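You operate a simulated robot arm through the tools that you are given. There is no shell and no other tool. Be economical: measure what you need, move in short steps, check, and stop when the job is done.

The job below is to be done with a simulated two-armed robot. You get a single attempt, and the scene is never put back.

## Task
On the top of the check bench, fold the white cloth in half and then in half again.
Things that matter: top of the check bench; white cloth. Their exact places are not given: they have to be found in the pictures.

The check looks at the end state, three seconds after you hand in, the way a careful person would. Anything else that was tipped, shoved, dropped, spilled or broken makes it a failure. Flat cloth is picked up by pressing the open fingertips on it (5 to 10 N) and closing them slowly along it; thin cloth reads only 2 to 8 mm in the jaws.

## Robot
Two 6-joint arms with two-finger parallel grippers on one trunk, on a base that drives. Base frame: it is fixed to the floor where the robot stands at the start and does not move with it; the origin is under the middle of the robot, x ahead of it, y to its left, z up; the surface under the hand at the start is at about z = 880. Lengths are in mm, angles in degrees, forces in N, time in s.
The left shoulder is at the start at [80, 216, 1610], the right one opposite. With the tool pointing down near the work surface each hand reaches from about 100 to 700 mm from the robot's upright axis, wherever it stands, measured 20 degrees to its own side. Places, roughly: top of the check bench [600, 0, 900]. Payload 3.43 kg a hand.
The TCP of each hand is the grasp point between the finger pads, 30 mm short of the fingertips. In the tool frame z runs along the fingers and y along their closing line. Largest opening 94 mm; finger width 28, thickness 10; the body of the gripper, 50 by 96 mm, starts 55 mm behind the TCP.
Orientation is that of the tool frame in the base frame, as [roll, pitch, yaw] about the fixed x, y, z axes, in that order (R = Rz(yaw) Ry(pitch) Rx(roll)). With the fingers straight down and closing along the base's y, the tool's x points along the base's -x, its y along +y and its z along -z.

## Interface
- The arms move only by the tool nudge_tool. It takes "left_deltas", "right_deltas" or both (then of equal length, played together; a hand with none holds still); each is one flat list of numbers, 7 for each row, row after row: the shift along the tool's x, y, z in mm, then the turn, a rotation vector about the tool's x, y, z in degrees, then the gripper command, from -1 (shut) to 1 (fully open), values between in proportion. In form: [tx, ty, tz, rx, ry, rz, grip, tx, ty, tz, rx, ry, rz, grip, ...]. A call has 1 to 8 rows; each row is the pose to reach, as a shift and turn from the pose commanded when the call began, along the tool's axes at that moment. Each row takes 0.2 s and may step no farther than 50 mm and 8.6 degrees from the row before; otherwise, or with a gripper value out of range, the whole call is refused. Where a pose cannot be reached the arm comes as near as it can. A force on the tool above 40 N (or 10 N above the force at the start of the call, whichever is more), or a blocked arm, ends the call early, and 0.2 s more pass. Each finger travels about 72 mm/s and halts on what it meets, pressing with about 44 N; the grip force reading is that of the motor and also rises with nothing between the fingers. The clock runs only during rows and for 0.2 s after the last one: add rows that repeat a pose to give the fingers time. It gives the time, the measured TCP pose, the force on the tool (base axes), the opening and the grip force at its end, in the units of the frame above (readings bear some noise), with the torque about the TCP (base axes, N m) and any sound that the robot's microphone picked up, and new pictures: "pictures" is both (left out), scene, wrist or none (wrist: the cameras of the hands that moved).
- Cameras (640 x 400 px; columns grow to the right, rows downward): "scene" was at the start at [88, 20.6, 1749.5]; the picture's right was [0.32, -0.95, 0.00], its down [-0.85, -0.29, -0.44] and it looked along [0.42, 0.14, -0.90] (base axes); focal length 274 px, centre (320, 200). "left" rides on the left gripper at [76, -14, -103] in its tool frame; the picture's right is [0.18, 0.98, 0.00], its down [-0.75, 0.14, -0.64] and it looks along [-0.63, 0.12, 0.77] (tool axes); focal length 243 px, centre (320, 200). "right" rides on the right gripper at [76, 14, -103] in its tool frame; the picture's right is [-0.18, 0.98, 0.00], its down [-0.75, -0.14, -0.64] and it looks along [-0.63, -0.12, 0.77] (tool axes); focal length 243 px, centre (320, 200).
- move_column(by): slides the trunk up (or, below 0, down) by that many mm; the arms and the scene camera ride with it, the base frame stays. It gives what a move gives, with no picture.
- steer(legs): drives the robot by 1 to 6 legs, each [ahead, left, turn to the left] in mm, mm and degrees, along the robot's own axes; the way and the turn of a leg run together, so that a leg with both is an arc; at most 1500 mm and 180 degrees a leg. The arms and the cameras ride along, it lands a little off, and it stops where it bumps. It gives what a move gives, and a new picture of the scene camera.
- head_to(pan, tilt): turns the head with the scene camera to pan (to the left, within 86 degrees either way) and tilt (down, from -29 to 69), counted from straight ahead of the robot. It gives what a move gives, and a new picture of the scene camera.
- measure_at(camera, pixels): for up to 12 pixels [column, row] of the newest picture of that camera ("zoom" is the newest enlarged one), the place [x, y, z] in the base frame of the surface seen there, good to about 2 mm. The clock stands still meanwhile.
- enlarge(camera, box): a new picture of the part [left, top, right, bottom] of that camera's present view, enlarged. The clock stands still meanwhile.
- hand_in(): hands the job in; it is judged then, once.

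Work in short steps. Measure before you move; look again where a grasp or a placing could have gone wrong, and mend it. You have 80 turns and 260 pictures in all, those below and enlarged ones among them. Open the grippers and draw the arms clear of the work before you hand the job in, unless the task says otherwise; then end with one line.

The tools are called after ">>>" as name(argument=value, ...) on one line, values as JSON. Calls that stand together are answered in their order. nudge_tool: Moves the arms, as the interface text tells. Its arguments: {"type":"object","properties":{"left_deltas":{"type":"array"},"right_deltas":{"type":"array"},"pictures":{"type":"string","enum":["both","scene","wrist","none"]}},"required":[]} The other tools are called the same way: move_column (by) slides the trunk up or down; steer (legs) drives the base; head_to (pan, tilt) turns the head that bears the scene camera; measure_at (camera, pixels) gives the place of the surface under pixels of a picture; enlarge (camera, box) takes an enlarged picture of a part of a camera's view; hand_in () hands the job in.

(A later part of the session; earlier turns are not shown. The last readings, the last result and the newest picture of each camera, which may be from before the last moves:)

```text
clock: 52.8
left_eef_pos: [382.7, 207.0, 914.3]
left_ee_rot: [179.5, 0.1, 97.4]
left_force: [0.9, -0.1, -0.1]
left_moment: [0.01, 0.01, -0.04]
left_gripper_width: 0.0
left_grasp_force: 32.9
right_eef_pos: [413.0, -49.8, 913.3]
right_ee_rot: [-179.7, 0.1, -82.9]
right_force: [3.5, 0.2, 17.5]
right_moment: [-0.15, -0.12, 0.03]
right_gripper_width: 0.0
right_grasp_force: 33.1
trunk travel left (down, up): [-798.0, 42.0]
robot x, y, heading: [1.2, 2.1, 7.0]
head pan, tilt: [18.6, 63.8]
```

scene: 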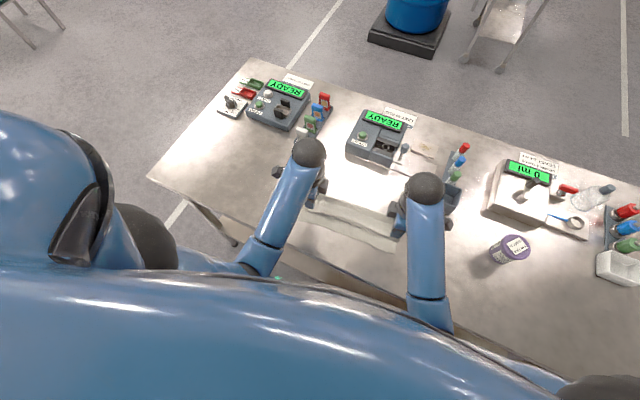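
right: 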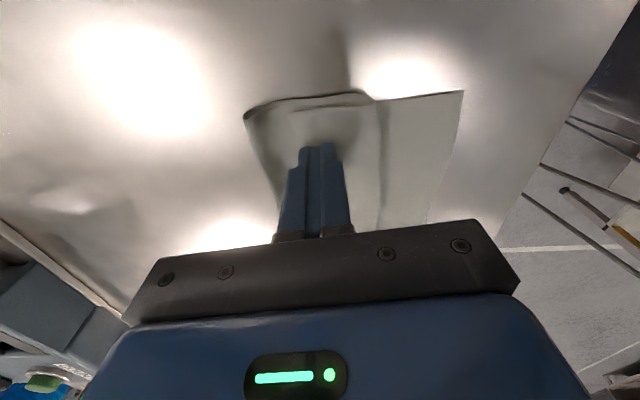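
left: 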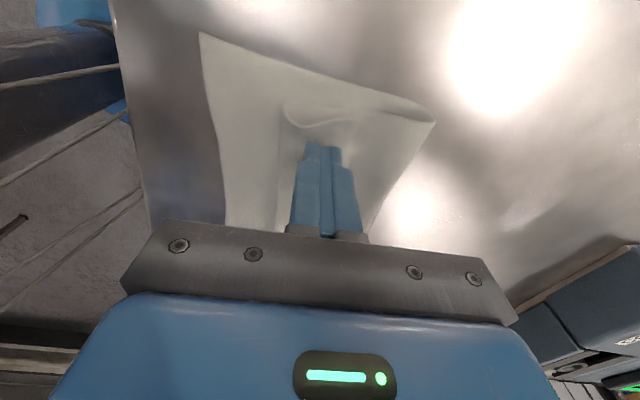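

The whole stack slid along instead, since bench friction is low. I'll pin the main layer with one hand while the other drags the hem. First I lift and measure the present state.

>>> nudge_tool(left_deltas=[0, 0, -40, 0, 0, 0, -1, 0, 0, -85, 0, 0, 0, -1], right_deltas=[0, 0, -40, 0, 0, 0, -1, 0, 0, -85, 0, 0, 0, -1])

>>> enlarge(camera="right", box=[190, 40, 420, 184])

>>> enlarge(camera="left", box=[230, 0, 460, 144])

```text
clock: 53.4
left_eef_pos: [384.1, 206.6, 996.4]
left_ee_rot: [179.5, 0.1, 97.4]
left_force: [0.2, -1.1, 0.8]
left_moment: [-0.01, 0.02, -0.01]
left_gripper_width: 0.2
left_grasp_force: 32.7
right_eef_pos: [415.7, -51.5, 997.4]
right_ee_rot: [180.0, 0.1, -82.9]
right_force: [0.7, 0.2, 0.6]
right_moment: [-0.01, -0.02, -0.01]
right_gripper_width: 0.1
right_grasp_force: 32.9
trunk travel left (down, up): [-798.0, 42.0]
robot x, y, heading: [-2.1, -0.3, 6.8]
head pan, tilt: [18.6, 63.8]
```

scene: 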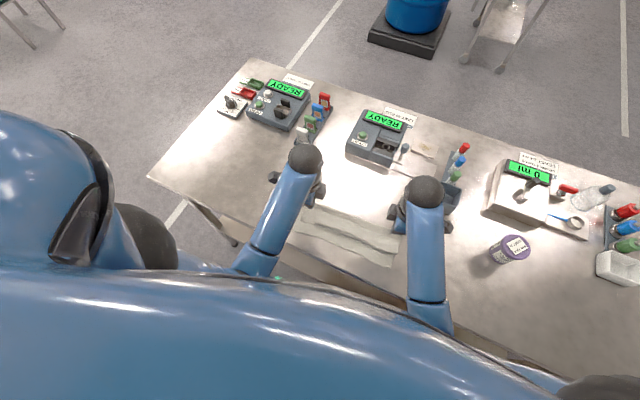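
right: 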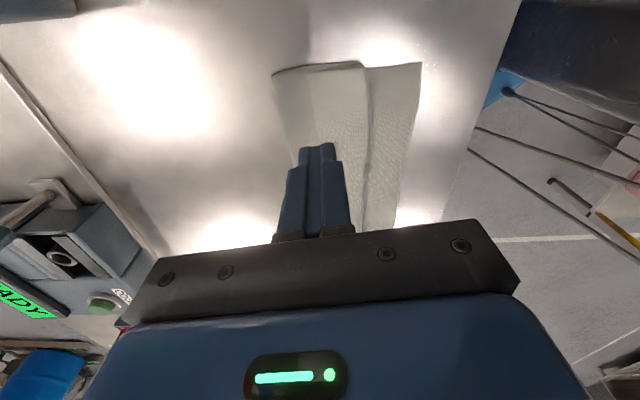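
left: 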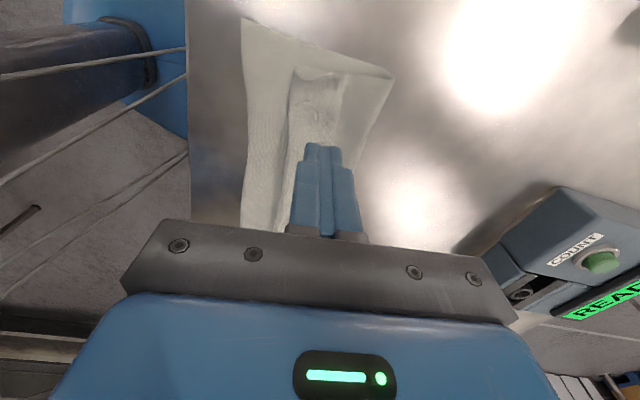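

```text
2.78 times, centred on (305, 112) of right
```

zoom: 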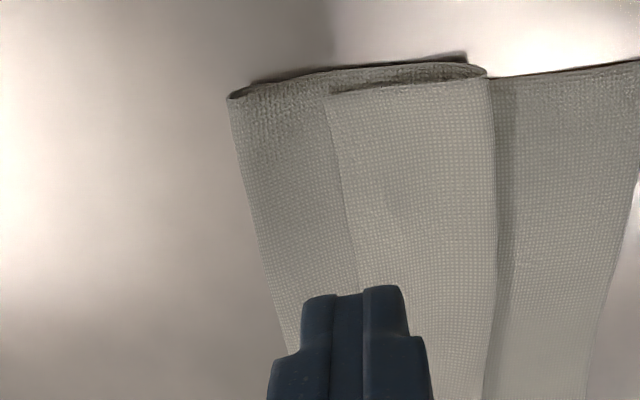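

```text
2.78 times, centred on (345, 72) of left
```

zoom: 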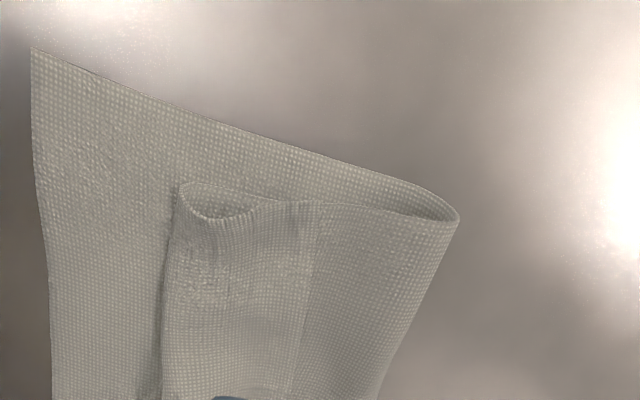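

I measure the fold, hem edge and bend at both ends.

>>> measure_at(camera="right", pixels=[[273, 75], [310, 78], [362, 68], [420, 64], [312, 110], [372, 110], [280, 110]])

>>> measure_at(camera="left", pixels=[[393, 77], [341, 75], [295, 70], [242, 20], [340, 110], [292, 110], [375, 110]])

>>> measure_at(camera="scene", pixels=[[350, 210], [346, 220], [344, 228], [340, 238], [337, 247]])

```text
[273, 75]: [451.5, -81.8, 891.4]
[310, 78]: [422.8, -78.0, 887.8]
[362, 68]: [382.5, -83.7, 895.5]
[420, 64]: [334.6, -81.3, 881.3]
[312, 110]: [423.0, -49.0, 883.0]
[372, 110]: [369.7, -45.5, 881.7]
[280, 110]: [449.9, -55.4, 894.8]
```

```text
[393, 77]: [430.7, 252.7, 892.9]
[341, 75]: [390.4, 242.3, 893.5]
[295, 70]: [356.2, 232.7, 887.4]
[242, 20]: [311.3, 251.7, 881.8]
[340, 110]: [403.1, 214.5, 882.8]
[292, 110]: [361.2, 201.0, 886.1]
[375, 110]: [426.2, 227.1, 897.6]
```

```text
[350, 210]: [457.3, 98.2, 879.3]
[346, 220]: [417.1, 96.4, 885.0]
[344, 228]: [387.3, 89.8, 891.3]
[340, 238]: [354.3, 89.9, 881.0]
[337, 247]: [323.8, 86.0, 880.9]
```

The hem is ~43 mm deep along the strip: right fold 451, edge 423, bend 378, near edge 335; left fold 430, edge 400, bend 358, near edge 311. I bring the left hand over the main layer near the middle at about (431,25) as a pin, with the right over its hem edge.

>>> nudge_tool(left_deltas=[-45, 6, 0, 0, 0, 0, -1, -90, 12, 0, 0, 0, 0, -1, -135, 18, 10, 0, 0, 0, -1, -180, 25, 25, 0, 0, 0, -1, -186, 25, 65, 0, 0, 0, -1, -186, 25, 80, 0, 0, 0, -1], right_deltas=[0, 0, 10, 0, 0, 0, -1, 0, 0, 20, 0, 0, 0, -1, 0, 0, 40, 0, 0, 0, -1, 0, 0, 60, 0, 0, 0, -1, 0, 0, 75, 0, 0, 0, -1, 0, 0, 80, 0, 0, 0, -1], pictures="wrist")

```text
clock: 54.4
left_eef_pos: [432.5, 40.5, 969.5]
left_ee_rot: [-180.0, -0.8, 97.5]
left_force: [-2.8, 8.3, 1.9]
left_moment: [-0.55, -0.11, -0.19]
left_gripper_width: 0.0
left_grasp_force: 33.4
right_eef_pos: [416.2, -56.2, 936.2]
right_ee_rot: [179.9, -0.7, -83.8]
right_force: [1.5, -7.4, -1.0]
right_moment: [0.63, 0.24, -0.19]
right_gripper_width: 0.0
right_grasp_force: 33.1
trunk travel left (down, up): [-798.0, 42.0]
robot x, y, heading: [-1.9, 0.1, 6.7]
head pan, tilt: [18.6, 63.8]
stopped in row 5 (right hand): the force on the tool passed its limit at 74 N (the readings are from after the stop); the commanded pose is now the measured one
```

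right: 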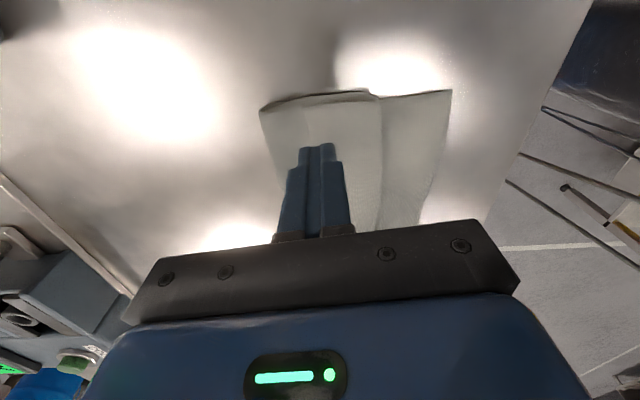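
left: 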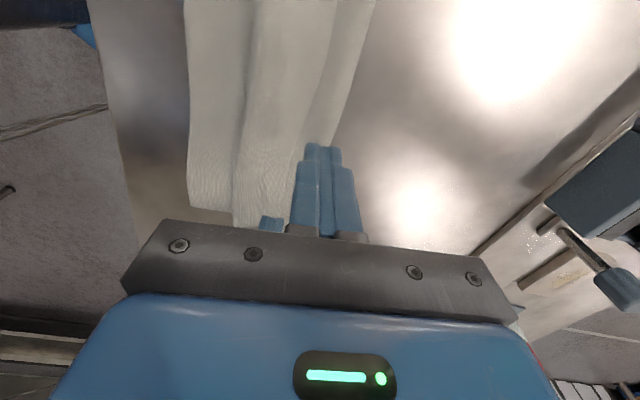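

The hands touched at about 97 mm separation. I move the left back out 24 mm before lowering.

>>> nudge_tool(left_deltas=[24, -2, 0, 0, 0, 0, -1, 24, -2, 30, 0, 0, 0, -1, 24, -2, 55, 0, 0, 0, -1, 24, -2, 57, 0, 0, 0, -1], right_deltas=[0, 0, 0, 0, 0, 0, -1, 0, 0, 8, 0, 0, 0, -1, 0, 0, 16, 0, 0, 0, -1, 0, 0, 20, 0, 0, 0, -1], pictures="none")

```text
clock: 55.4
left_eef_pos: [426.6, 65.0, 913.9]
left_ee_rot: [179.9, -0.8, 97.6]
left_force: [0.2, -0.9, 2.4]
left_moment: [0.02, 0.01, -0.02]
left_gripper_width: 0.0
left_grasp_force: 32.6
right_eef_pos: [416.9, -53.9, 916.5]
right_ee_rot: [-179.9, -0.6, -83.7]
right_force: [-0.3, 0.5, -0.2]
right_moment: [0.02, 0.0, 0.02]
right_gripper_width: 0.0
right_grasp_force: 33.6
trunk travel left (down, up): [-798.0, 42.0]
robot x, y, heading: [-2.8, -1.9, 7.2]
head pan, tilt: [18.6, 63.8]
```

I press the pin harder (+2 mm) and the right lightly, then drag the right hem 40 mm toward me.

>>> nudge_tool(left_deltas=[0, 0, 1, 0, 0, 0, -1, 0, 0, 2, 0, 0, 0, -1, 0, 0, 2, 0, 0, 0, -1, 0, 0, 2, 0, 0, 0, -1, 0, 0, 2, 0, 0, 0, -1, 0, 0, 2, 0, 0, 0, -1, 0, 0, 2, 0, 0, 0, -1, 0, 0, 2, 0, 0, 0, -1], right_deltas=[0, 0, 1.5, 0, 0, 0, -1, 0, 0, 3, 0, 0, 0, -1, 0, 7, 3, 0, 0, 0, -1, 0, 14, 3, 0, 0, 0, -1, 0, 21, 3, 0, 0, 0, -1, 0, 28, 3, 0, 0, 0, -1, 0, 35, 3, 0, 0, 0, -1, 0, 42, 3, 0, 0, 0, -1], pictures="wrist")

```text
clock: 57.2
left_eef_pos: [426.0, 65.8, 913.0]
left_ee_rot: [179.9, -0.7, 97.6]
left_force: [1.4, -3.4, 16.6]
left_moment: [-0.18, 0.12, 0.01]
left_gripper_width: 0.0
left_grasp_force: 33.8
right_eef_pos: [372.8, -60.1, 914.7]
right_ee_rot: [-179.8, -0.6, -83.9]
right_force: [0.9, 0.9, 1.3]
right_moment: [0.0, -0.03, -0.01]
right_gripper_width: 0.0
right_grasp_force: 32.4
trunk travel left (down, up): [-798.0, 42.0]
robot x, y, heading: [-2.1, -0.1, 6.8]
head pan, tilt: [18.6, 63.8]
```

right: 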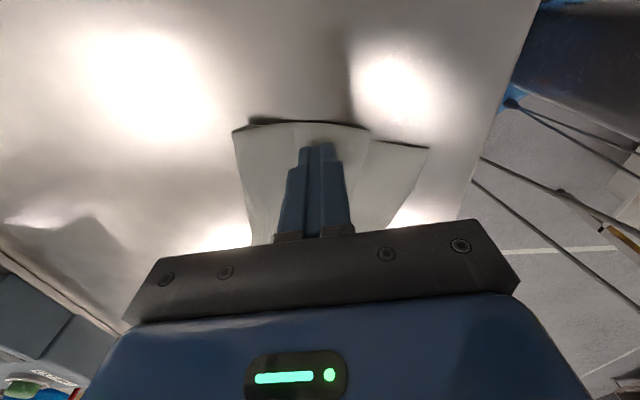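
left: 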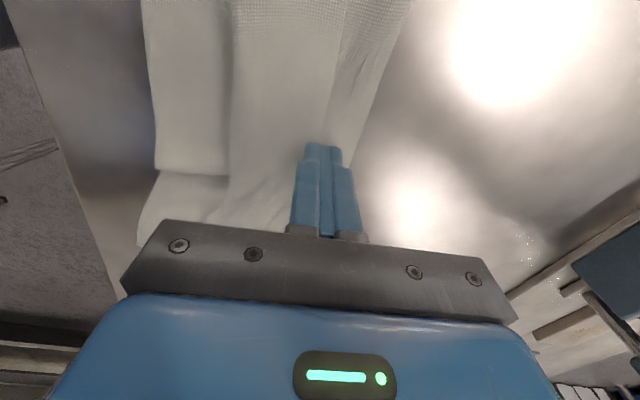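

Friction between the layers drags the stack instead, so I stop this. The hem lies inside the half footprint, and turns are limited. I undo the skew by dragging the right side back 36 mm under the same pin, then lift.

>>> nudge_tool(left_deltas=[0, 0, 0, 0, 0, 0, -1, 0, 0, 0, 0, 0, 0, -1, 0, 0, 0, 0, 0, 0, -1, 0, 0, 0, 0, 0, 0, -1, 0, 0, 0, 0, 0, 0, -1, 0, 0, 0, 0, 0, 0, -1, 0, 0, -40, 0, 0, 0, -1, 0, 0, -88, 0, 0, 0, -1], right_deltas=[0, 0, 2, 0, 0, 0, -1, 0, -7, 2.5, 0, 0, 0, -1, 0, -14, 2.5, 0, 0, 0, -1, 0, -21, 2.5, 0, 0, 0, -1, 0, -29, 2.5, 0, 0, 0, -1, 0, -36, 2.5, 0, 0, 0, -1, 0, -36, -40, 0, 0, 0, -1, 0, -36, -85, 0, 0, 0, -1], pictures="none")

>>> nudge_tool(left_deltas=[40, 0, -5, 0, 0, -8, -0.5, 80, 0, -5, 0, 0, -16, 0, 120, 0, -5, 0, 0, -24, 0, 145, 0, -5, 0, 0, -32, 0, 145, 0, -5, 0, 0, -40, 0, 145, 0, -5, 0, 0, -48, 0, 145, 0, -5, 0, 0, -56, 0, 145, 0, -5, 0, 0, -64, 0], right_deltas=[40, 0, 0, 0, 0, 0, -1, 80, 0, 0, 0, 0, 0, -1, 110, 0, 0, 0, 0, 0, -1, 110, 0, 0, 0, 0, 0, -1, 110, 0, 0, 0, 0, 0, -1, 110, 0, 0, 0, 0, 0, -1, 110, 0, 0, 0, 0, 0, -1, 110, 0, 0, 0, 0, 0, -1], pictures="scene")

>>> enlarge(camera="scene", box=[260, 160, 440, 273])

```text
clock: 59.0
left_eef_pos: [427.6, 64.8, 998.6]
left_ee_rot: [180.0, -0.7, 97.6]
left_force: [-0.9, 0.2, 0.1]
left_moment: [-0.02, 0.02, -0.02]
left_gripper_width: 0.0
left_grasp_force: 32.9
right_eef_pos: [409.2, -52.7, 995.1]
right_ee_rot: [-179.9, -0.8, -83.8]
right_force: [-0.7, 0.4, 1.5]
right_moment: [0.04, -0.01, -0.01]
right_gripper_width: 0.1
right_grasp_force: 33.4
trunk travel left (down, up): [-798.0, 42.0]
robot x, y, heading: [-1.4, 0.9, 6.8]
head pan, tilt: [18.6, 63.8]
```

```text
clock: 60.8
left_eef_pos: [408.2, 208.2, 1001.7]
left_ee_rot: [179.3, 0.0, 161.8]
left_force: [0.0, 0.8, 0.1]
left_moment: [0.0, 0.01, 0.01]
left_gripper_width: 46.7
left_grasp_force: 0.1
left hand out of reach, approached as far as the arm can: row 4, 5, 6, 7, 8
right_eef_pos: [423.1, -162.8, 1000.3]
right_ee_rot: [-179.7, -0.6, -83.8]
right_force: [0.1, -0.1, -0.1]
right_moment: [0.0, 0.03, -0.06]
right_gripper_width: 0.0
right_grasp_force: 33.1
trunk travel left (down, up): [-798.0, 42.0]
robot x, y, heading: [-3.7, 1.0, 6.8]
head pan, tilt: [18.6, 63.8]
```

scene: 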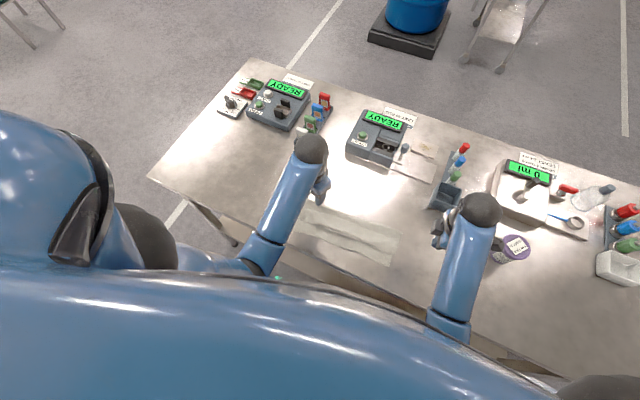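

```text
3.54 times, centred on (350, 216) of scene
```

zoom: 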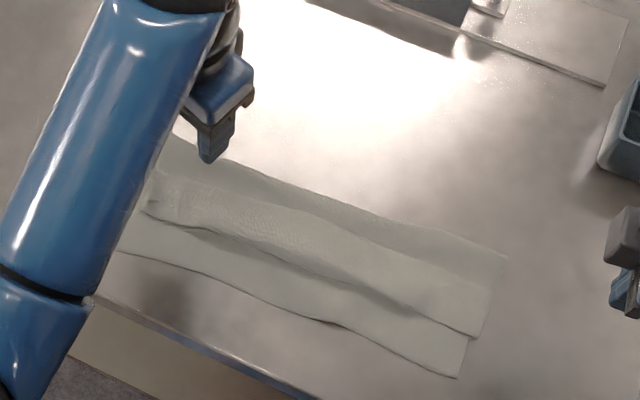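

The strip is straight again. I'll fold the left end over to the right end with the left hand alone. I measure the strip's outline.

>>> measure_at(camera="zoom", pixels=[[505, 258], [480, 335], [457, 375], [178, 143], [150, 212], [125, 250], [300, 195], [270, 245], [230, 278], [340, 322], [145, 180]])

```text
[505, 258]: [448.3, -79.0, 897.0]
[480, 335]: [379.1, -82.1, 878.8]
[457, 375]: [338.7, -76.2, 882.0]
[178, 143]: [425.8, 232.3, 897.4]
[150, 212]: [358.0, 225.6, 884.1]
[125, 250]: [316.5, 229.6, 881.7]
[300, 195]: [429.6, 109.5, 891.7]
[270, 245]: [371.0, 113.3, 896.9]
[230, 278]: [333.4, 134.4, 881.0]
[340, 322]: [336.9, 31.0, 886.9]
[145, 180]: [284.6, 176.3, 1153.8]
```

The strip spans x 311–430 at its left end (y≈252) and x 338–450 at its right end (y≈−79). I take the left hand to (374,212), closing along the strip, just above the cloth.

>>> nudge_tool(left_deltas=[10, -2, 20, 0, 0, -7, 0.06, 20, -4, 40, 0, 0, -14, 0.06, 33, -7, 60, 0, 0, -22, 0.06, 33, -7, 72, 0, 0, -22, 0.06, 33, -7, 72, 0, 0, -22, 0.06], pictures="wrist")

>>> enlarge(camera="left", box=[180, 40, 480, 228])

```text
clock: 62.0
left_eef_pos: [371.9, 211.5, 930.3]
left_ee_rot: [179.2, -0.1, -176.4]
left_force: [0.8, 0.6, 0.4]
left_moment: [0.02, 0.0, 0.0]
left_gripper_width: 49.9
left_grasp_force: 0.1
right_eef_pos: [423.1, -162.4, 1000.5]
right_ee_rot: [-179.7, -0.6, -83.7]
right_force: [0.5, -0.7, -0.6]
right_moment: [-0.01, 0.01, -0.01]
right_gripper_width: 0.1
right_grasp_force: 33.4
trunk travel left (down, up): [-798.0, 42.0]
robot x, y, heading: [0.5, -3.4, 7.0]
head pan, tilt: [18.6, 63.8]
```

left: 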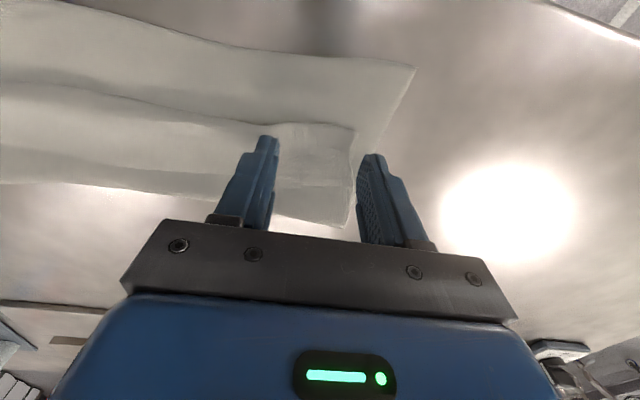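

```text
2.13 times, centred on (330, 134) of left
```

zoom: 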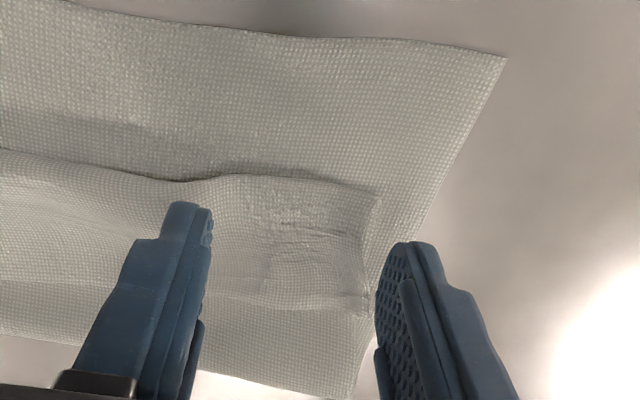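

The outer finger looks just outside the end of the layers. I measure that end edge.

>>> measure_at(camera="zoom", pixels=[[503, 60], [376, 200], [366, 300], [352, 395], [425, 200], [390, 245]])

```text
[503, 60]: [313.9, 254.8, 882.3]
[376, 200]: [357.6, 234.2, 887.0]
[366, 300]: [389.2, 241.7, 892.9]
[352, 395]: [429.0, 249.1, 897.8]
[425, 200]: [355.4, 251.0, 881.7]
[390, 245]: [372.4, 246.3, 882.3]
```

The upper layers end at y≈235–242, so I shift 16 mm inward and go down to contact.

>>> nudge_tool(left_deltas=[-2, -16, 0, 0, 0, 0, 0.06, -2, -16, 10, 0, 0, 0, 0.06, -2, -16, 14, 0, 0, 0, 0.06, -2, -16, 17.5, 0, 0, 0, 0.06], pictures="none")

```text
clock: 63.0
left_eef_pos: [377.8, 195.3, 914.2]
left_ee_rot: [179.2, 0.0, -176.3]
left_force: [0.5, 0.8, 2.1]
left_moment: [0.0, 0.03, 0.01]
left_gripper_width: 49.8
left_grasp_force: 0.0
right_eef_pos: [423.7, -164.1, 1000.7]
right_ee_rot: [-179.7, -0.6, -83.8]
right_force: [-0.5, -0.9, 0.4]
right_moment: [-0.03, -0.01, -0.01]
right_gripper_width: 0.0
right_grasp_force: 33.3
trunk travel left (down, up): [-798.0, 42.0]
robot x, y, heading: [-1.2, -1.9, 6.8]
head pan, tilt: [18.6, 63.8]
```

I press a bit more and close slowly halfway.

>>> nudge_tool(left_deltas=[0, 0, 1, 0, 0, 0, 0.06, 0, 0, 1.3, 0, 0, 0, -0.02, 0, 0, 1.3, 0, 0, 0, -0.1, 0, 0, 1.3, 0, 0, 0, -0.18, 0, 0, 1.3, 0, 0, 0, -0.26, 0, 0, 1.3, 0, 0, 0, -0.34, 0, 0, 1.3, 0, 0, 0, -0.42, 0, 0, 1.3, 0, 0, 0, -0.5], pictures="wrist")

```text
clock: 64.8
left_eef_pos: [376.5, 195.3, 912.3]
left_ee_rot: [179.4, 0.1, -176.4]
left_force: [0.2, -0.3, 16.6]
left_moment: [0.09, -0.07, 0.01]
left_gripper_width: 22.2
left_grasp_force: 0.1
right_eef_pos: [422.4, -164.7, 1001.9]
right_ee_rot: [-179.6, -0.7, -83.8]
right_force: [-0.3, -0.4, 1.0]
right_moment: [0.01, -0.01, 0.0]
right_gripper_width: 0.2
right_grasp_force: 33.3
trunk travel left (down, up): [-798.0, 42.0]
robot x, y, heading: [-2.9, -2.7, 6.7]
head pan, tilt: [18.6, 63.8]
```

left: 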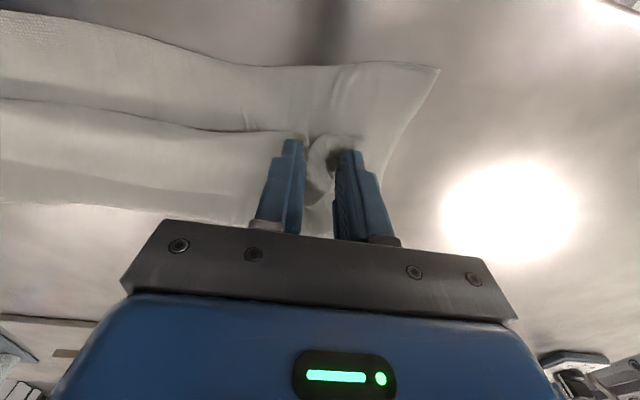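

All the layers are humping up, including the bottom one at (325,75). I close fully.

>>> nudge_tool(left_deltas=[0, 0, 0, 0, 0, 0, -0.58, 0, 0, 0, 0, 0, 0, -0.66, 0, 0, 0, 0, 0, 0, -0.74, 0, 0, 0, 0, 0, 0, -0.82, 0, 0, 0, 0, 0, 0, -0.9, 0, 0, 0, 0, 0, 0, -1, 0, 0, 0, 0, 0, 0, -1, 0, 0, -12, 0, 0, 0, -1], pictures="wrist")

```text
clock: 66.6
left_eef_pos: [378.3, 197.1, 922.8]
left_ee_rot: [179.3, -0.2, -176.4]
left_force: [-0.1, 1.1, -0.4]
left_moment: [-0.04, 0.0, 0.05]
left_gripper_width: 3.5
left_grasp_force: 38.0
right_eef_pos: [423.6, -162.0, 1000.0]
right_ee_rot: [-179.7, -0.6, -83.8]
right_force: [0.0, -0.3, -0.1]
right_moment: [-0.01, 0.0, 0.0]
right_gripper_width: 0.1
right_grasp_force: 32.7
trunk travel left (down, up): [-798.0, 42.0]
robot x, y, heading: [-4.3, 0.9, 6.9]
head pan, tilt: [18.6, 63.8]
```

left: 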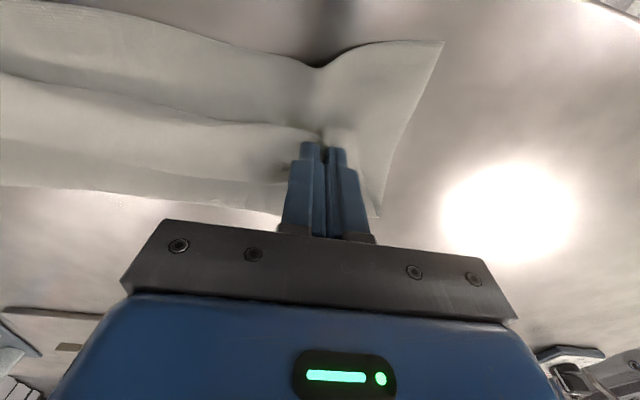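

The grip holds (3.5 mm) and the near flap lifts too. I start the arc along the strip to the right and move the right hand further out of the way.

>>> nudge_tool(left_deltas=[0, -2, -8, 0, 0, 0, -1, 0, -8, -26, 0, 0, 0, -1, 0, -18, -42, 0, 0, 0, -1, 0, -32, -56, 0, 0, 0, -1, 0, -48, -68, 0, 0, 0, -1, 0, -67, -77, 0, 0, 0, -1, 0, -87, -83, 0, 0, 0, -1, 0, -108, -85, 0, 0, 0, -1], right_deltas=[8, 0, -5, 0, 0, 0, -1, 16, 0, -10, 0, 0, 0, -1, 24, 0, -15, 0, 0, 0, -1, 32, 0, -20, 0, 0, 0, -1, 40, 0, -25, 0, 0, 0, -1, 50, 0, -30, 0, 0, 0, -1, 60, 0, -35, 0, 0, 0, -1, 60, 0, -40, 0, 0, 0, -1])

>>> enlarge(camera="scene", box=[260, 160, 440, 273])

```text
clock: 68.4
left_eef_pos: [385.9, 87.3, 1001.8]
left_ee_rot: [179.2, 0.0, -176.4]
left_force: [0.2, 0.4, 0.8]
left_moment: [0.0, 0.02, 0.07]
left_gripper_width: 3.6
left_grasp_force: 38.2
left hand out of reach, approached as far as the arm can: row 7, 8
right_eef_pos: [432.3, -220.0, 1000.9]
right_ee_rot: [-179.8, -0.6, -83.8]
right_force: [1.1, 0.2, -0.1]
right_moment: [-0.01, -0.05, 0.02]
right_gripper_width: 0.0
right_grasp_force: 33.4
right hand out of reach, approached as far as the arm can: row 1, 2, 3, 4, 5, 6, 7, 8
trunk travel left (down, up): [-798.0, 42.0]
robot x, y, heading: [-2.9, -1.9, 6.9]
head pan, tilt: [18.6, 63.8]
```

scene: 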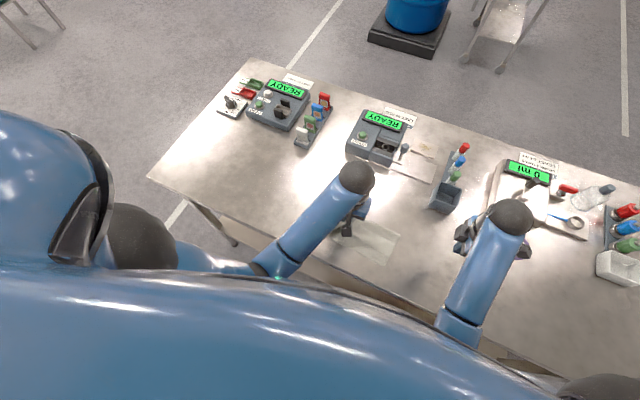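
right: 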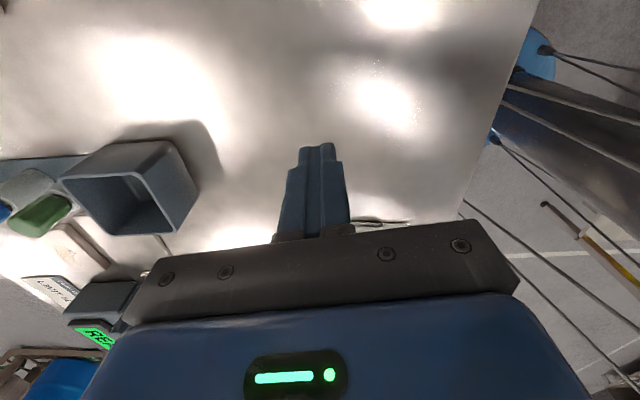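
left: 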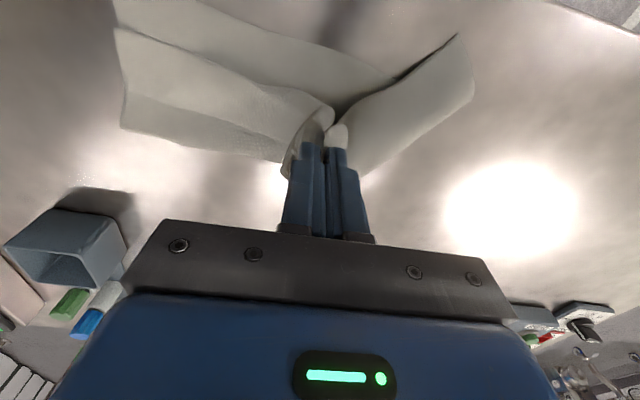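

```text
3.54 times, centred on (350, 216) of scene
```

zoom: 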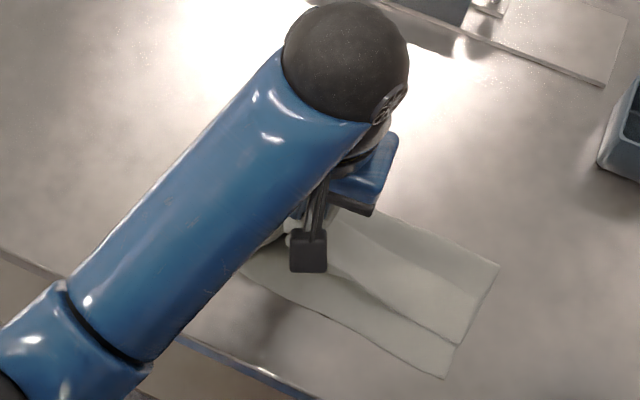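

The strip rises well, and its right end hasn't moved (zoom (497,265) and (445,375)). I finish the arc.

>>> nudge_tool(left_deltas=[0, -21, 2, 0, 0, 0, -1, 0, -41, 7, 0, 0, 0, -1, 0, -60, 16, 0, 0, 0, -1, 0, -76, 28, 0, 0, 0, -1, 0, -89, 42, 0, 0, 0, -1, 0, -99, 58, 0, 0, 0, -1, 0, -104, 70, 0, 0, 0, -1, 0, -106, 80, 0, 0, 0, -1])

>>> enlarge(camera="scene", box=[260, 160, 440, 273])

```text
clock: 70.2
left_eef_pos: [391.2, -19.2, 921.1]
left_ee_rot: [179.4, 0.0, -176.4]
left_force: [0.4, 0.3, 1.3]
left_moment: [0.04, -0.02, -0.01]
left_gripper_width: 3.3
left_grasp_force: 38.0
right_eef_pos: [432.6, -219.9, 1002.1]
right_ee_rot: [-179.8, -0.6, -83.8]
right_force: [-0.6, -0.4, 0.6]
right_moment: [0.0, 0.02, 0.0]
right_gripper_width: 0.0
right_grasp_force: 32.7
trunk travel left (down, up): [-798.0, 42.0]
robot x, y, heading: [-3.5, -0.8, 6.9]
head pan, tilt: [18.6, 63.8]
```

scene: 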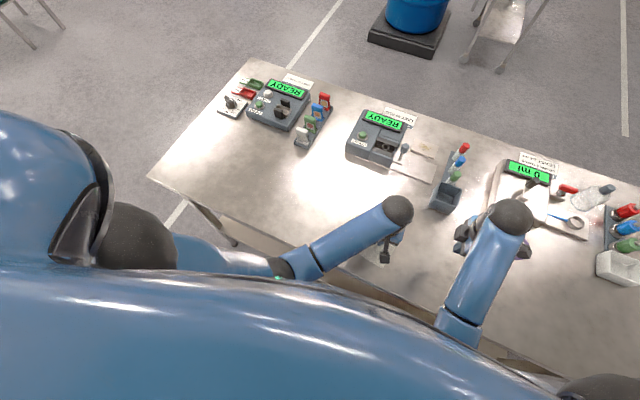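
left: 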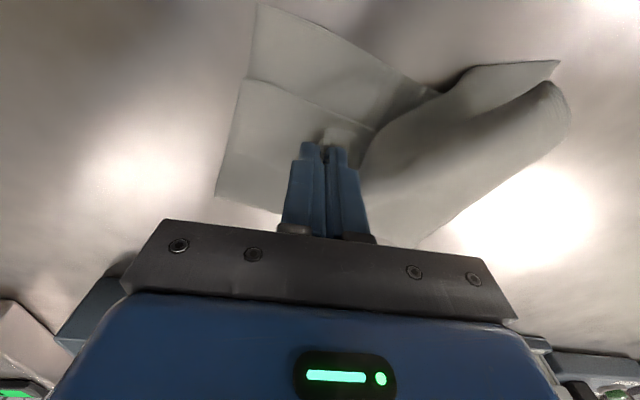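

```text
3.54 times, centred on (350, 216) of scene
```

zoom: 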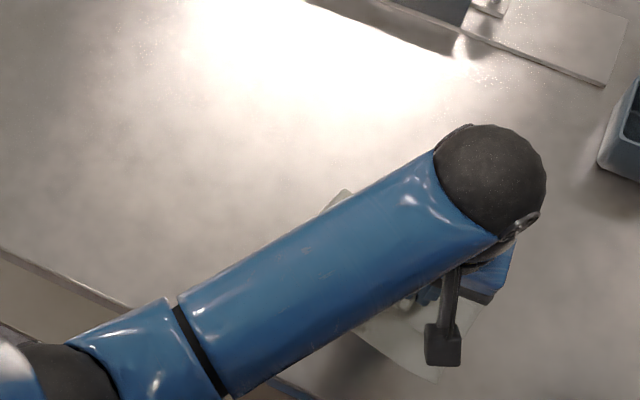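

The end now lies over the right part. I release, lift, and draw the left hand away to the left to see it.

>>> nudge_tool(left_deltas=[0, 0, 0, 0, 0, 0, -0.8, 0, 0, 0, 0, 0, 0, -0.5, 0, 0, -1, 0, 0, 0, -0.2, 0, 0, -20, 0, 0, 0, -0.1, 0, 0, -45, 0, 0, 0, -0.1, 0, 0, -80, 0, 0, 0, -0.1], pictures="none")

>>> nudge_tool(left_deltas=[0, 45, -8, 0, 0, 0, -0.1, 0, 90, -8, 0, 0, 0, -0.1, 0, 135, -8, 0, 0, 0, -0.1, 0, 180, -8, 0, 0, 0, -0.1, 0, 225, -8, 0, 0, 0, -0.1], pictures="scene")

>>> enlarge(camera="scene", box=[300, 180, 440, 268])

```text
clock: 71.6
left_eef_pos: [393.8, -17.9, 998.5]
left_ee_rot: [179.4, -0.1, -176.3]
left_force: [-0.3, -0.1, 0.3]
left_moment: [0.03, 0.01, 0.01]
left_gripper_width: 42.3
left_grasp_force: 0.1
right_eef_pos: [432.5, -219.9, 1002.2]
right_ee_rot: [-179.7, -0.6, -83.8]
right_force: [-0.6, -0.6, -0.2]
right_moment: [-0.02, 0.05, -0.02]
right_gripper_width: 0.0
right_grasp_force: 33.3
trunk travel left (down, up): [-798.0, 42.0]
robot x, y, heading: [-3.5, -0.1, 6.9]
head pan, tilt: [18.6, 63.8]
```

```text
clock: 72.8
left_eef_pos: [378.1, 205.7, 999.9]
left_ee_rot: [179.4, 0.3, -176.5]
left_force: [-0.3, 0.5, -0.4]
left_moment: [-0.03, 0.03, 0.0]
left_gripper_width: 42.2
left_grasp_force: 0.1
left hand out of reach, approached as far as the arm can: row 2, 3, 4, 5
right_eef_pos: [431.9, -218.1, 1002.9]
right_ee_rot: [-179.8, -0.7, -83.7]
right_force: [0.2, 0.2, -1.2]
right_moment: [0.01, 0.01, -0.03]
right_gripper_width: 0.1
right_grasp_force: 32.6
trunk travel left (down, up): [-798.0, 42.0]
robot x, y, heading: [-2.1, -1.8, 6.9]
head pan, tilt: [18.6, 63.8]
```

scene: 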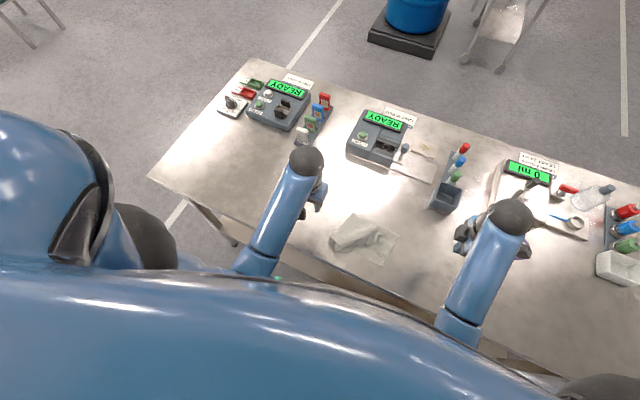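

```text
4.55 times, centred on (370, 224) of scene
```

zoom: 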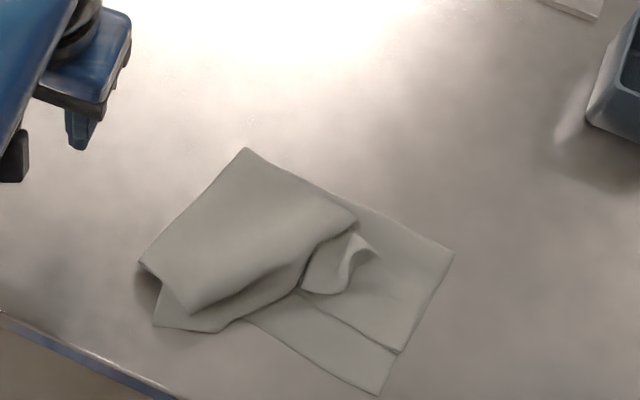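

The bundle is quarter-sized, but the moving end is bent back over the top: a flap with its end edge at zoom (140,262)–(190,312). I measure it so that I can flip the flap to the right end.

>>> measure_at(camera="zoom", pixels=[[245, 152], [145, 262], [188, 310], [157, 322], [300, 270], [350, 225], [220, 230], [260, 200], [250, 260], [375, 253], [450, 255], [380, 390]])

>>> measure_at(camera="zoom", pixels=[[200, 200], [170, 240], [200, 270], [230, 285], [230, 170], [330, 285], [215, 325], [190, 240]])

```text
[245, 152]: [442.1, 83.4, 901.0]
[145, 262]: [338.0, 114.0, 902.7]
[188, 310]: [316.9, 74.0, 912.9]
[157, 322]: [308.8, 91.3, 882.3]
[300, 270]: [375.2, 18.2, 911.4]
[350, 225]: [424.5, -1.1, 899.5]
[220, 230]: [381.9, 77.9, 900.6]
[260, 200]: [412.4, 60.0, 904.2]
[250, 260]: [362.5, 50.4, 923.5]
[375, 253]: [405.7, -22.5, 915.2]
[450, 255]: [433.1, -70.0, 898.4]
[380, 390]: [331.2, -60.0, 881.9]
```

```text
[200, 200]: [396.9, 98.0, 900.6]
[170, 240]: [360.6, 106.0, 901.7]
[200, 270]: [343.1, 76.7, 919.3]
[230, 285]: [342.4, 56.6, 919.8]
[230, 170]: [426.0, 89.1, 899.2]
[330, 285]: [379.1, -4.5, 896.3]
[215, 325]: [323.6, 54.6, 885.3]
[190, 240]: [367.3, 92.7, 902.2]
```

The numbers fit: the second fold is at y≈90, the top bends back at y≈5, and the flap's end edge lies at y≈85–110 on top. I grip the flap near that edge, at about (378,62), lightly so as to take the upper layers only.

>>> nudge_tool(left_deltas=[3, -48, 0, 0, 0, 0, -0.15, 6, -96, 0, 0, 0, 0, -0.15, 9, -143, 10, 0, 0, 0, -0.15, 9, -143, 50, 0, 0, 0, -0.15, 9, -143, 72, 0, 0, 0, -0.15, 9, -143, 76, 0, 0, 0, -0.15], pictures="wrist")

>>> enlarge(camera="left", box=[150, 20, 490, 232])

```text
clock: 74.2
left_eef_pos: [376.9, 66.4, 924.2]
left_ee_rot: [179.3, 0.0, -176.4]
left_force: [0.5, -0.1, 3.0]
left_moment: [-0.05, -0.01, 0.03]
left_gripper_width: 40.0
left_grasp_force: 0.0
right_eef_pos: [432.6, -220.1, 1000.7]
right_ee_rot: [-179.9, -0.6, -83.9]
right_force: [0.5, -0.1, 0.0]
right_moment: [-0.01, 0.01, -0.01]
right_gripper_width: 0.0
right_grasp_force: 32.3
trunk travel left (down, up): [-798.0, 42.0]
robot x, y, heading: [-3.6, -4.5, 7.0]
head pan, tilt: [18.6, 63.8]
```

left: 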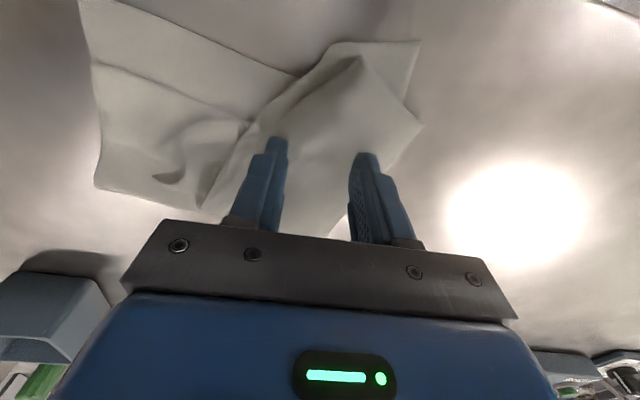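

```text
1.88 times, centred on (320, 126) of left
```

zoom: 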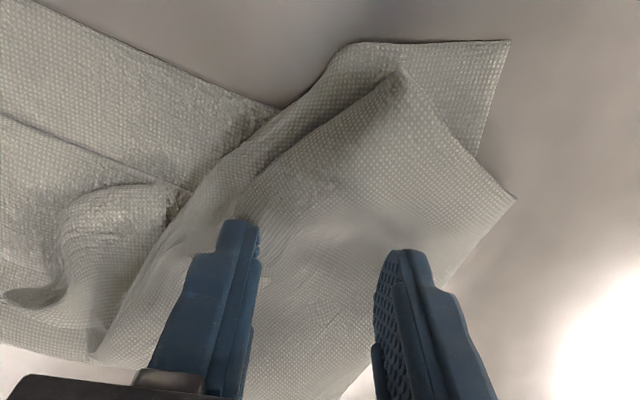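

The tips touch at 3 N. I close slowly on the top layers and lift 25 mm to see what comes up.

>>> nudge_tool(left_deltas=[0, 0, 1.5, 0, 0, 0, -0.25, 0, 0, 1.5, 0, 0, 0, -0.35, 0, 0, 1.5, 0, 0, 0, -0.45, 0, 0, 1.5, 0, 0, 0, -0.55, 0, 0, 1.5, 0, 0, 0, -0.65, 0, 0, 1.5, 0, 0, 0, -0.75, 0, 0, 1.5, 0, 0, 0, -0.87, 0, 0, 1.5, 0, 0, 0, -1], pictures="none")

>>> nudge_tool(left_deltas=[0, 0, 0, 0, 0, 0, -1, 0, 0, -12, 0, 0, 0, -1, 0, 0, -25, 0, 0, 0, -1, 0, 0, -38, 0, 0, 0, -1], pictures="both")

>>> enlarge(camera="left", box=[150, 0, 490, 212])

```text
clock: 76.0
left_eef_pos: [376.7, 65.6, 923.1]
left_ee_rot: [179.3, 0.2, -176.3]
left_force: [-0.2, 1.1, 7.4]
left_moment: [0.07, -0.13, 0.04]
left_gripper_width: 3.3
left_grasp_force: 37.9
right_eef_pos: [431.0, -218.6, 1001.4]
right_ee_rot: [-179.7, -0.6, -83.8]
right_force: [0.2, 0.3, 0.8]
right_moment: [0.02, 0.0, 0.0]
right_gripper_width: 0.0
right_grasp_force: 33.0
trunk travel left (down, up): [-798.0, 42.0]
robot x, y, heading: [-3.3, 0.6, 6.7]
head pan, tilt: [18.6, 63.8]
```

```text
clock: 77.0
left_eef_pos: [378.7, 64.1, 961.0]
left_ee_rot: [179.3, 0.0, -176.4]
left_force: [0.5, 0.3, -1.7]
left_moment: [-0.03, -0.01, -0.03]
left_gripper_width: 2.9
left_grasp_force: 37.9
right_eef_pos: [431.5, -218.8, 1002.4]
right_ee_rot: [-179.8, -0.6, -83.8]
right_force: [0.0, 0.2, 0.2]
right_moment: [0.0, -0.01, -0.01]
right_gripper_width: 0.0
right_grasp_force: 33.1
trunk travel left (down, up): [-798.0, 42.0]
robot x, y, heading: [-3.2, 1.2, 7.0]
head pan, tilt: [18.6, 63.8]
```

scene: 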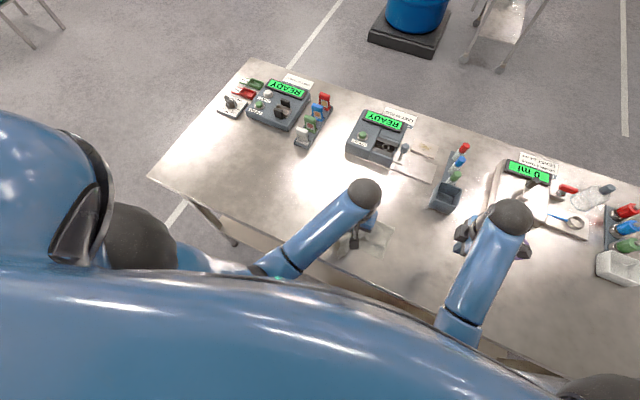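
left: 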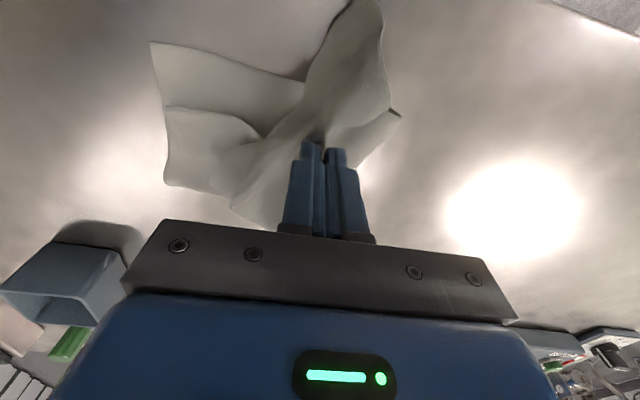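

```text
1.88 times, centred on (320, 106) of left
5 turns are left
```

zoom: 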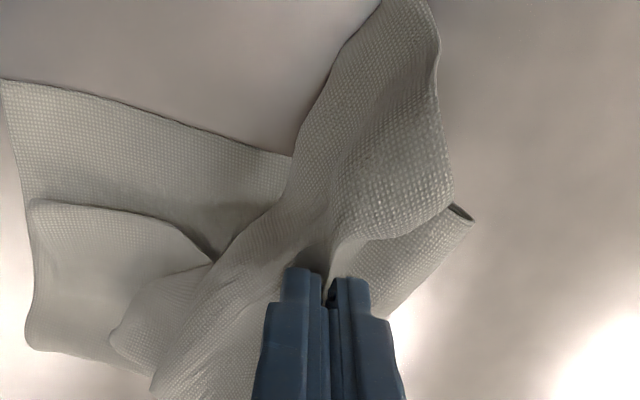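

The lift shows the flap's raw edge rising with the second fold beneath it at zoom (470,215), so I hold just the flap. I carry it over to the right end, release, and lift away.

>>> nudge_tool(left_deltas=[0, -12, -14, 0, 0, 0, -1, 0, -26, -22, 0, 0, 0, -1, 0, -42, -26, 0, 0, 0, -1, 0, -58, -25, 0, 0, 0, -1, 0, -74, -18, 0, 0, 0, -1, 0, -88, -5, 0, 0, 0, -1, 0, -98, 15, 0, 0, 0, -1, 0, -106, 33, 0, 0, 0, -1], pictures="none")

>>> nudge_tool(left_deltas=[0, 0, 3, 0, 0, 0, -1, 0, 0, 3, 0, 0, 0, -0.7, 0, 0, 3, 0, 0, 0, -0.4, 0, 0, 1, 0, 0, 0, -0.1, 0, 0, -20, 0, 0, 0, -0.1, 0, 0, -50, 0, 0, 0, -0.1, 0, 0, -85, 0, 0, 0, -0.1], pictures="wrist")

>>> nudge_tool(left_deltas=[0, 45, 0, 0, 0, 0, -0.1, 0, 90, 0, 0, 0, 0, -0.1, 0, 135, 0, 0, 0, 0, -0.1, 0, 180, 0, 0, 0, 0, -0.1, 0, 225, 0, 0, 0, 0, -0.1, 0, 260, 0, 0, 0, 0, -0.1], pictures="scene")

>>> enlarge(camera="scene", box=[300, 180, 440, 268])

```text
clock: 78.8
left_eef_pos: [385.2, -40.4, 928.4]
left_ee_rot: [179.4, 0.1, -176.3]
left_force: [0.1, 2.0, 10.9]
left_moment: [0.1, -0.22, 0.06]
left_gripper_width: 3.1
left_grasp_force: 37.6
right_eef_pos: [431.9, -219.1, 1001.5]
right_ee_rot: [-179.7, -0.6, -83.8]
right_force: [0.4, 0.5, -0.5]
right_moment: [0.01, -0.01, -0.03]
right_gripper_width: 0.0
right_grasp_force: 32.7
trunk travel left (down, up): [-798.0, 42.0]
robot x, y, heading: [-1.3, 4.2, 7.0]
head pan, tilt: [18.6, 63.8]
```

```text
clock: 80.4
left_eef_pos: [383.2, -43.6, 1011.8]
left_ee_rot: [179.3, -0.1, -176.4]
left_force: [0.2, -0.2, 0.8]
left_moment: [-0.01, 0.03, 0.02]
left_gripper_width: 41.9
left_grasp_force: 0.0
right_eef_pos: [432.4, -219.5, 1002.5]
right_ee_rot: [-179.8, -0.7, -83.7]
right_force: [0.6, -0.3, -0.4]
right_moment: [0.03, 0.03, 0.03]
right_gripper_width: 0.1
right_grasp_force: 32.8
trunk travel left (down, up): [-798.0, 42.0]
robot x, y, heading: [-6.5, 0.2, 7.0]
head pan, tilt: [18.6, 63.8]
```

left: 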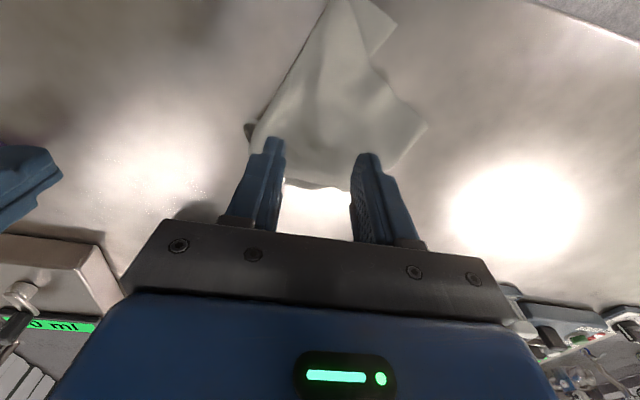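

```text
clock: 81.8
left_eef_pos: [369.6, 219.3, 999.7]
left_ee_rot: [179.3, 0.1, -176.4]
left_force: [-0.2, 0.3, 1.0]
left_moment: [-0.01, -0.01, 0.01]
left_gripper_width: 42.5
left_grasp_force: 0.0
left hand out of reach, approached as far as the arm can: row 2, 3, 4, 5, 6
right_eef_pos: [434.0, -218.6, 1000.5]
right_ee_rot: [-179.8, -0.7, -83.7]
right_force: [0.3, -0.1, -0.8]
right_moment: [0.02, 0.03, 0.0]
right_gripper_width: 0.0
right_grasp_force: 33.2
trunk travel left (down, up): [-798.0, 42.0]
robot x, y, heading: [-2.6, 1.4, 6.9]
head pan, tilt: [18.6, 63.8]
```

scene: 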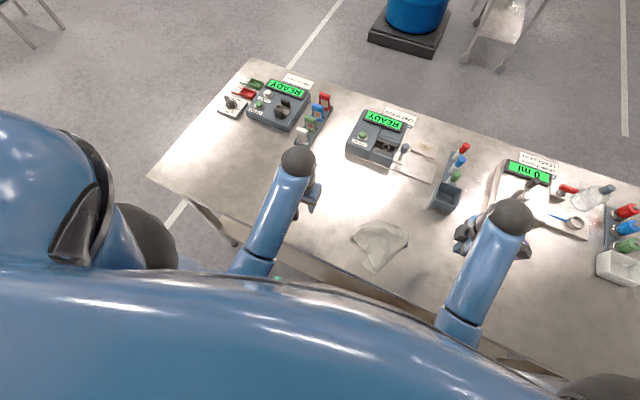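

```text
4.55 times, centred on (370, 224) of scene
4 turns are left
```

zoom: 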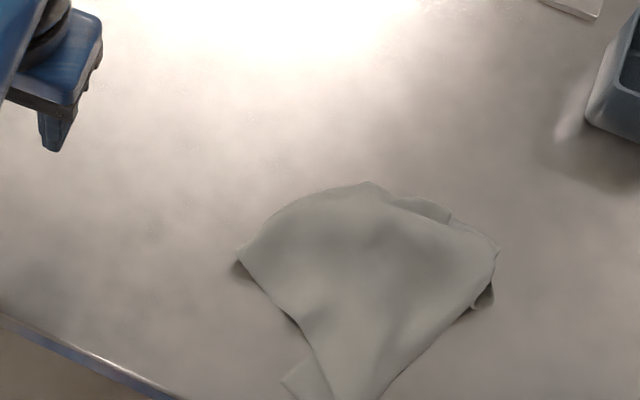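

The flap is over. The bundle is compact but slightly fanned near the front. I look at the whole of it and measure.

>>> enlarge(camera="scene", box=[320, 205, 440, 281])

>>> measure_at(camera="scene", pixels=[[352, 235], [380, 221], [408, 234], [408, 244], [364, 264], [374, 270], [383, 268], [380, 240], [370, 250]])

```text
5.26 times, centred on (380, 243) of scene
```

zoom: 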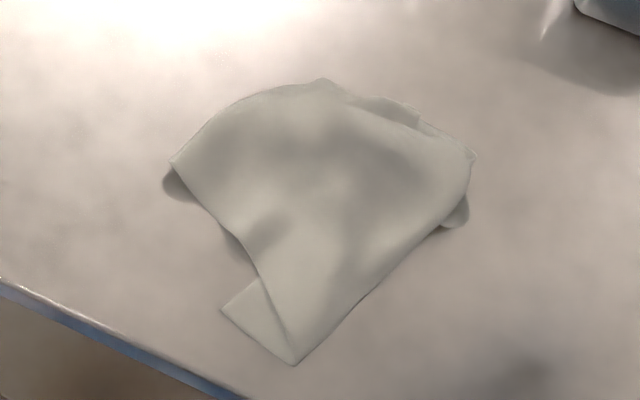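

```text
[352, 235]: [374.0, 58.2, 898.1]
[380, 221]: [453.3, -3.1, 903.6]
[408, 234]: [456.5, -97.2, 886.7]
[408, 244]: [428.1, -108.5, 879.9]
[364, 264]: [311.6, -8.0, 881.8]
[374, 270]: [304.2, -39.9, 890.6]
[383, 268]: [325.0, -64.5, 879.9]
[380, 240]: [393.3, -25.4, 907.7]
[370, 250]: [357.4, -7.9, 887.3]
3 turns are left
```

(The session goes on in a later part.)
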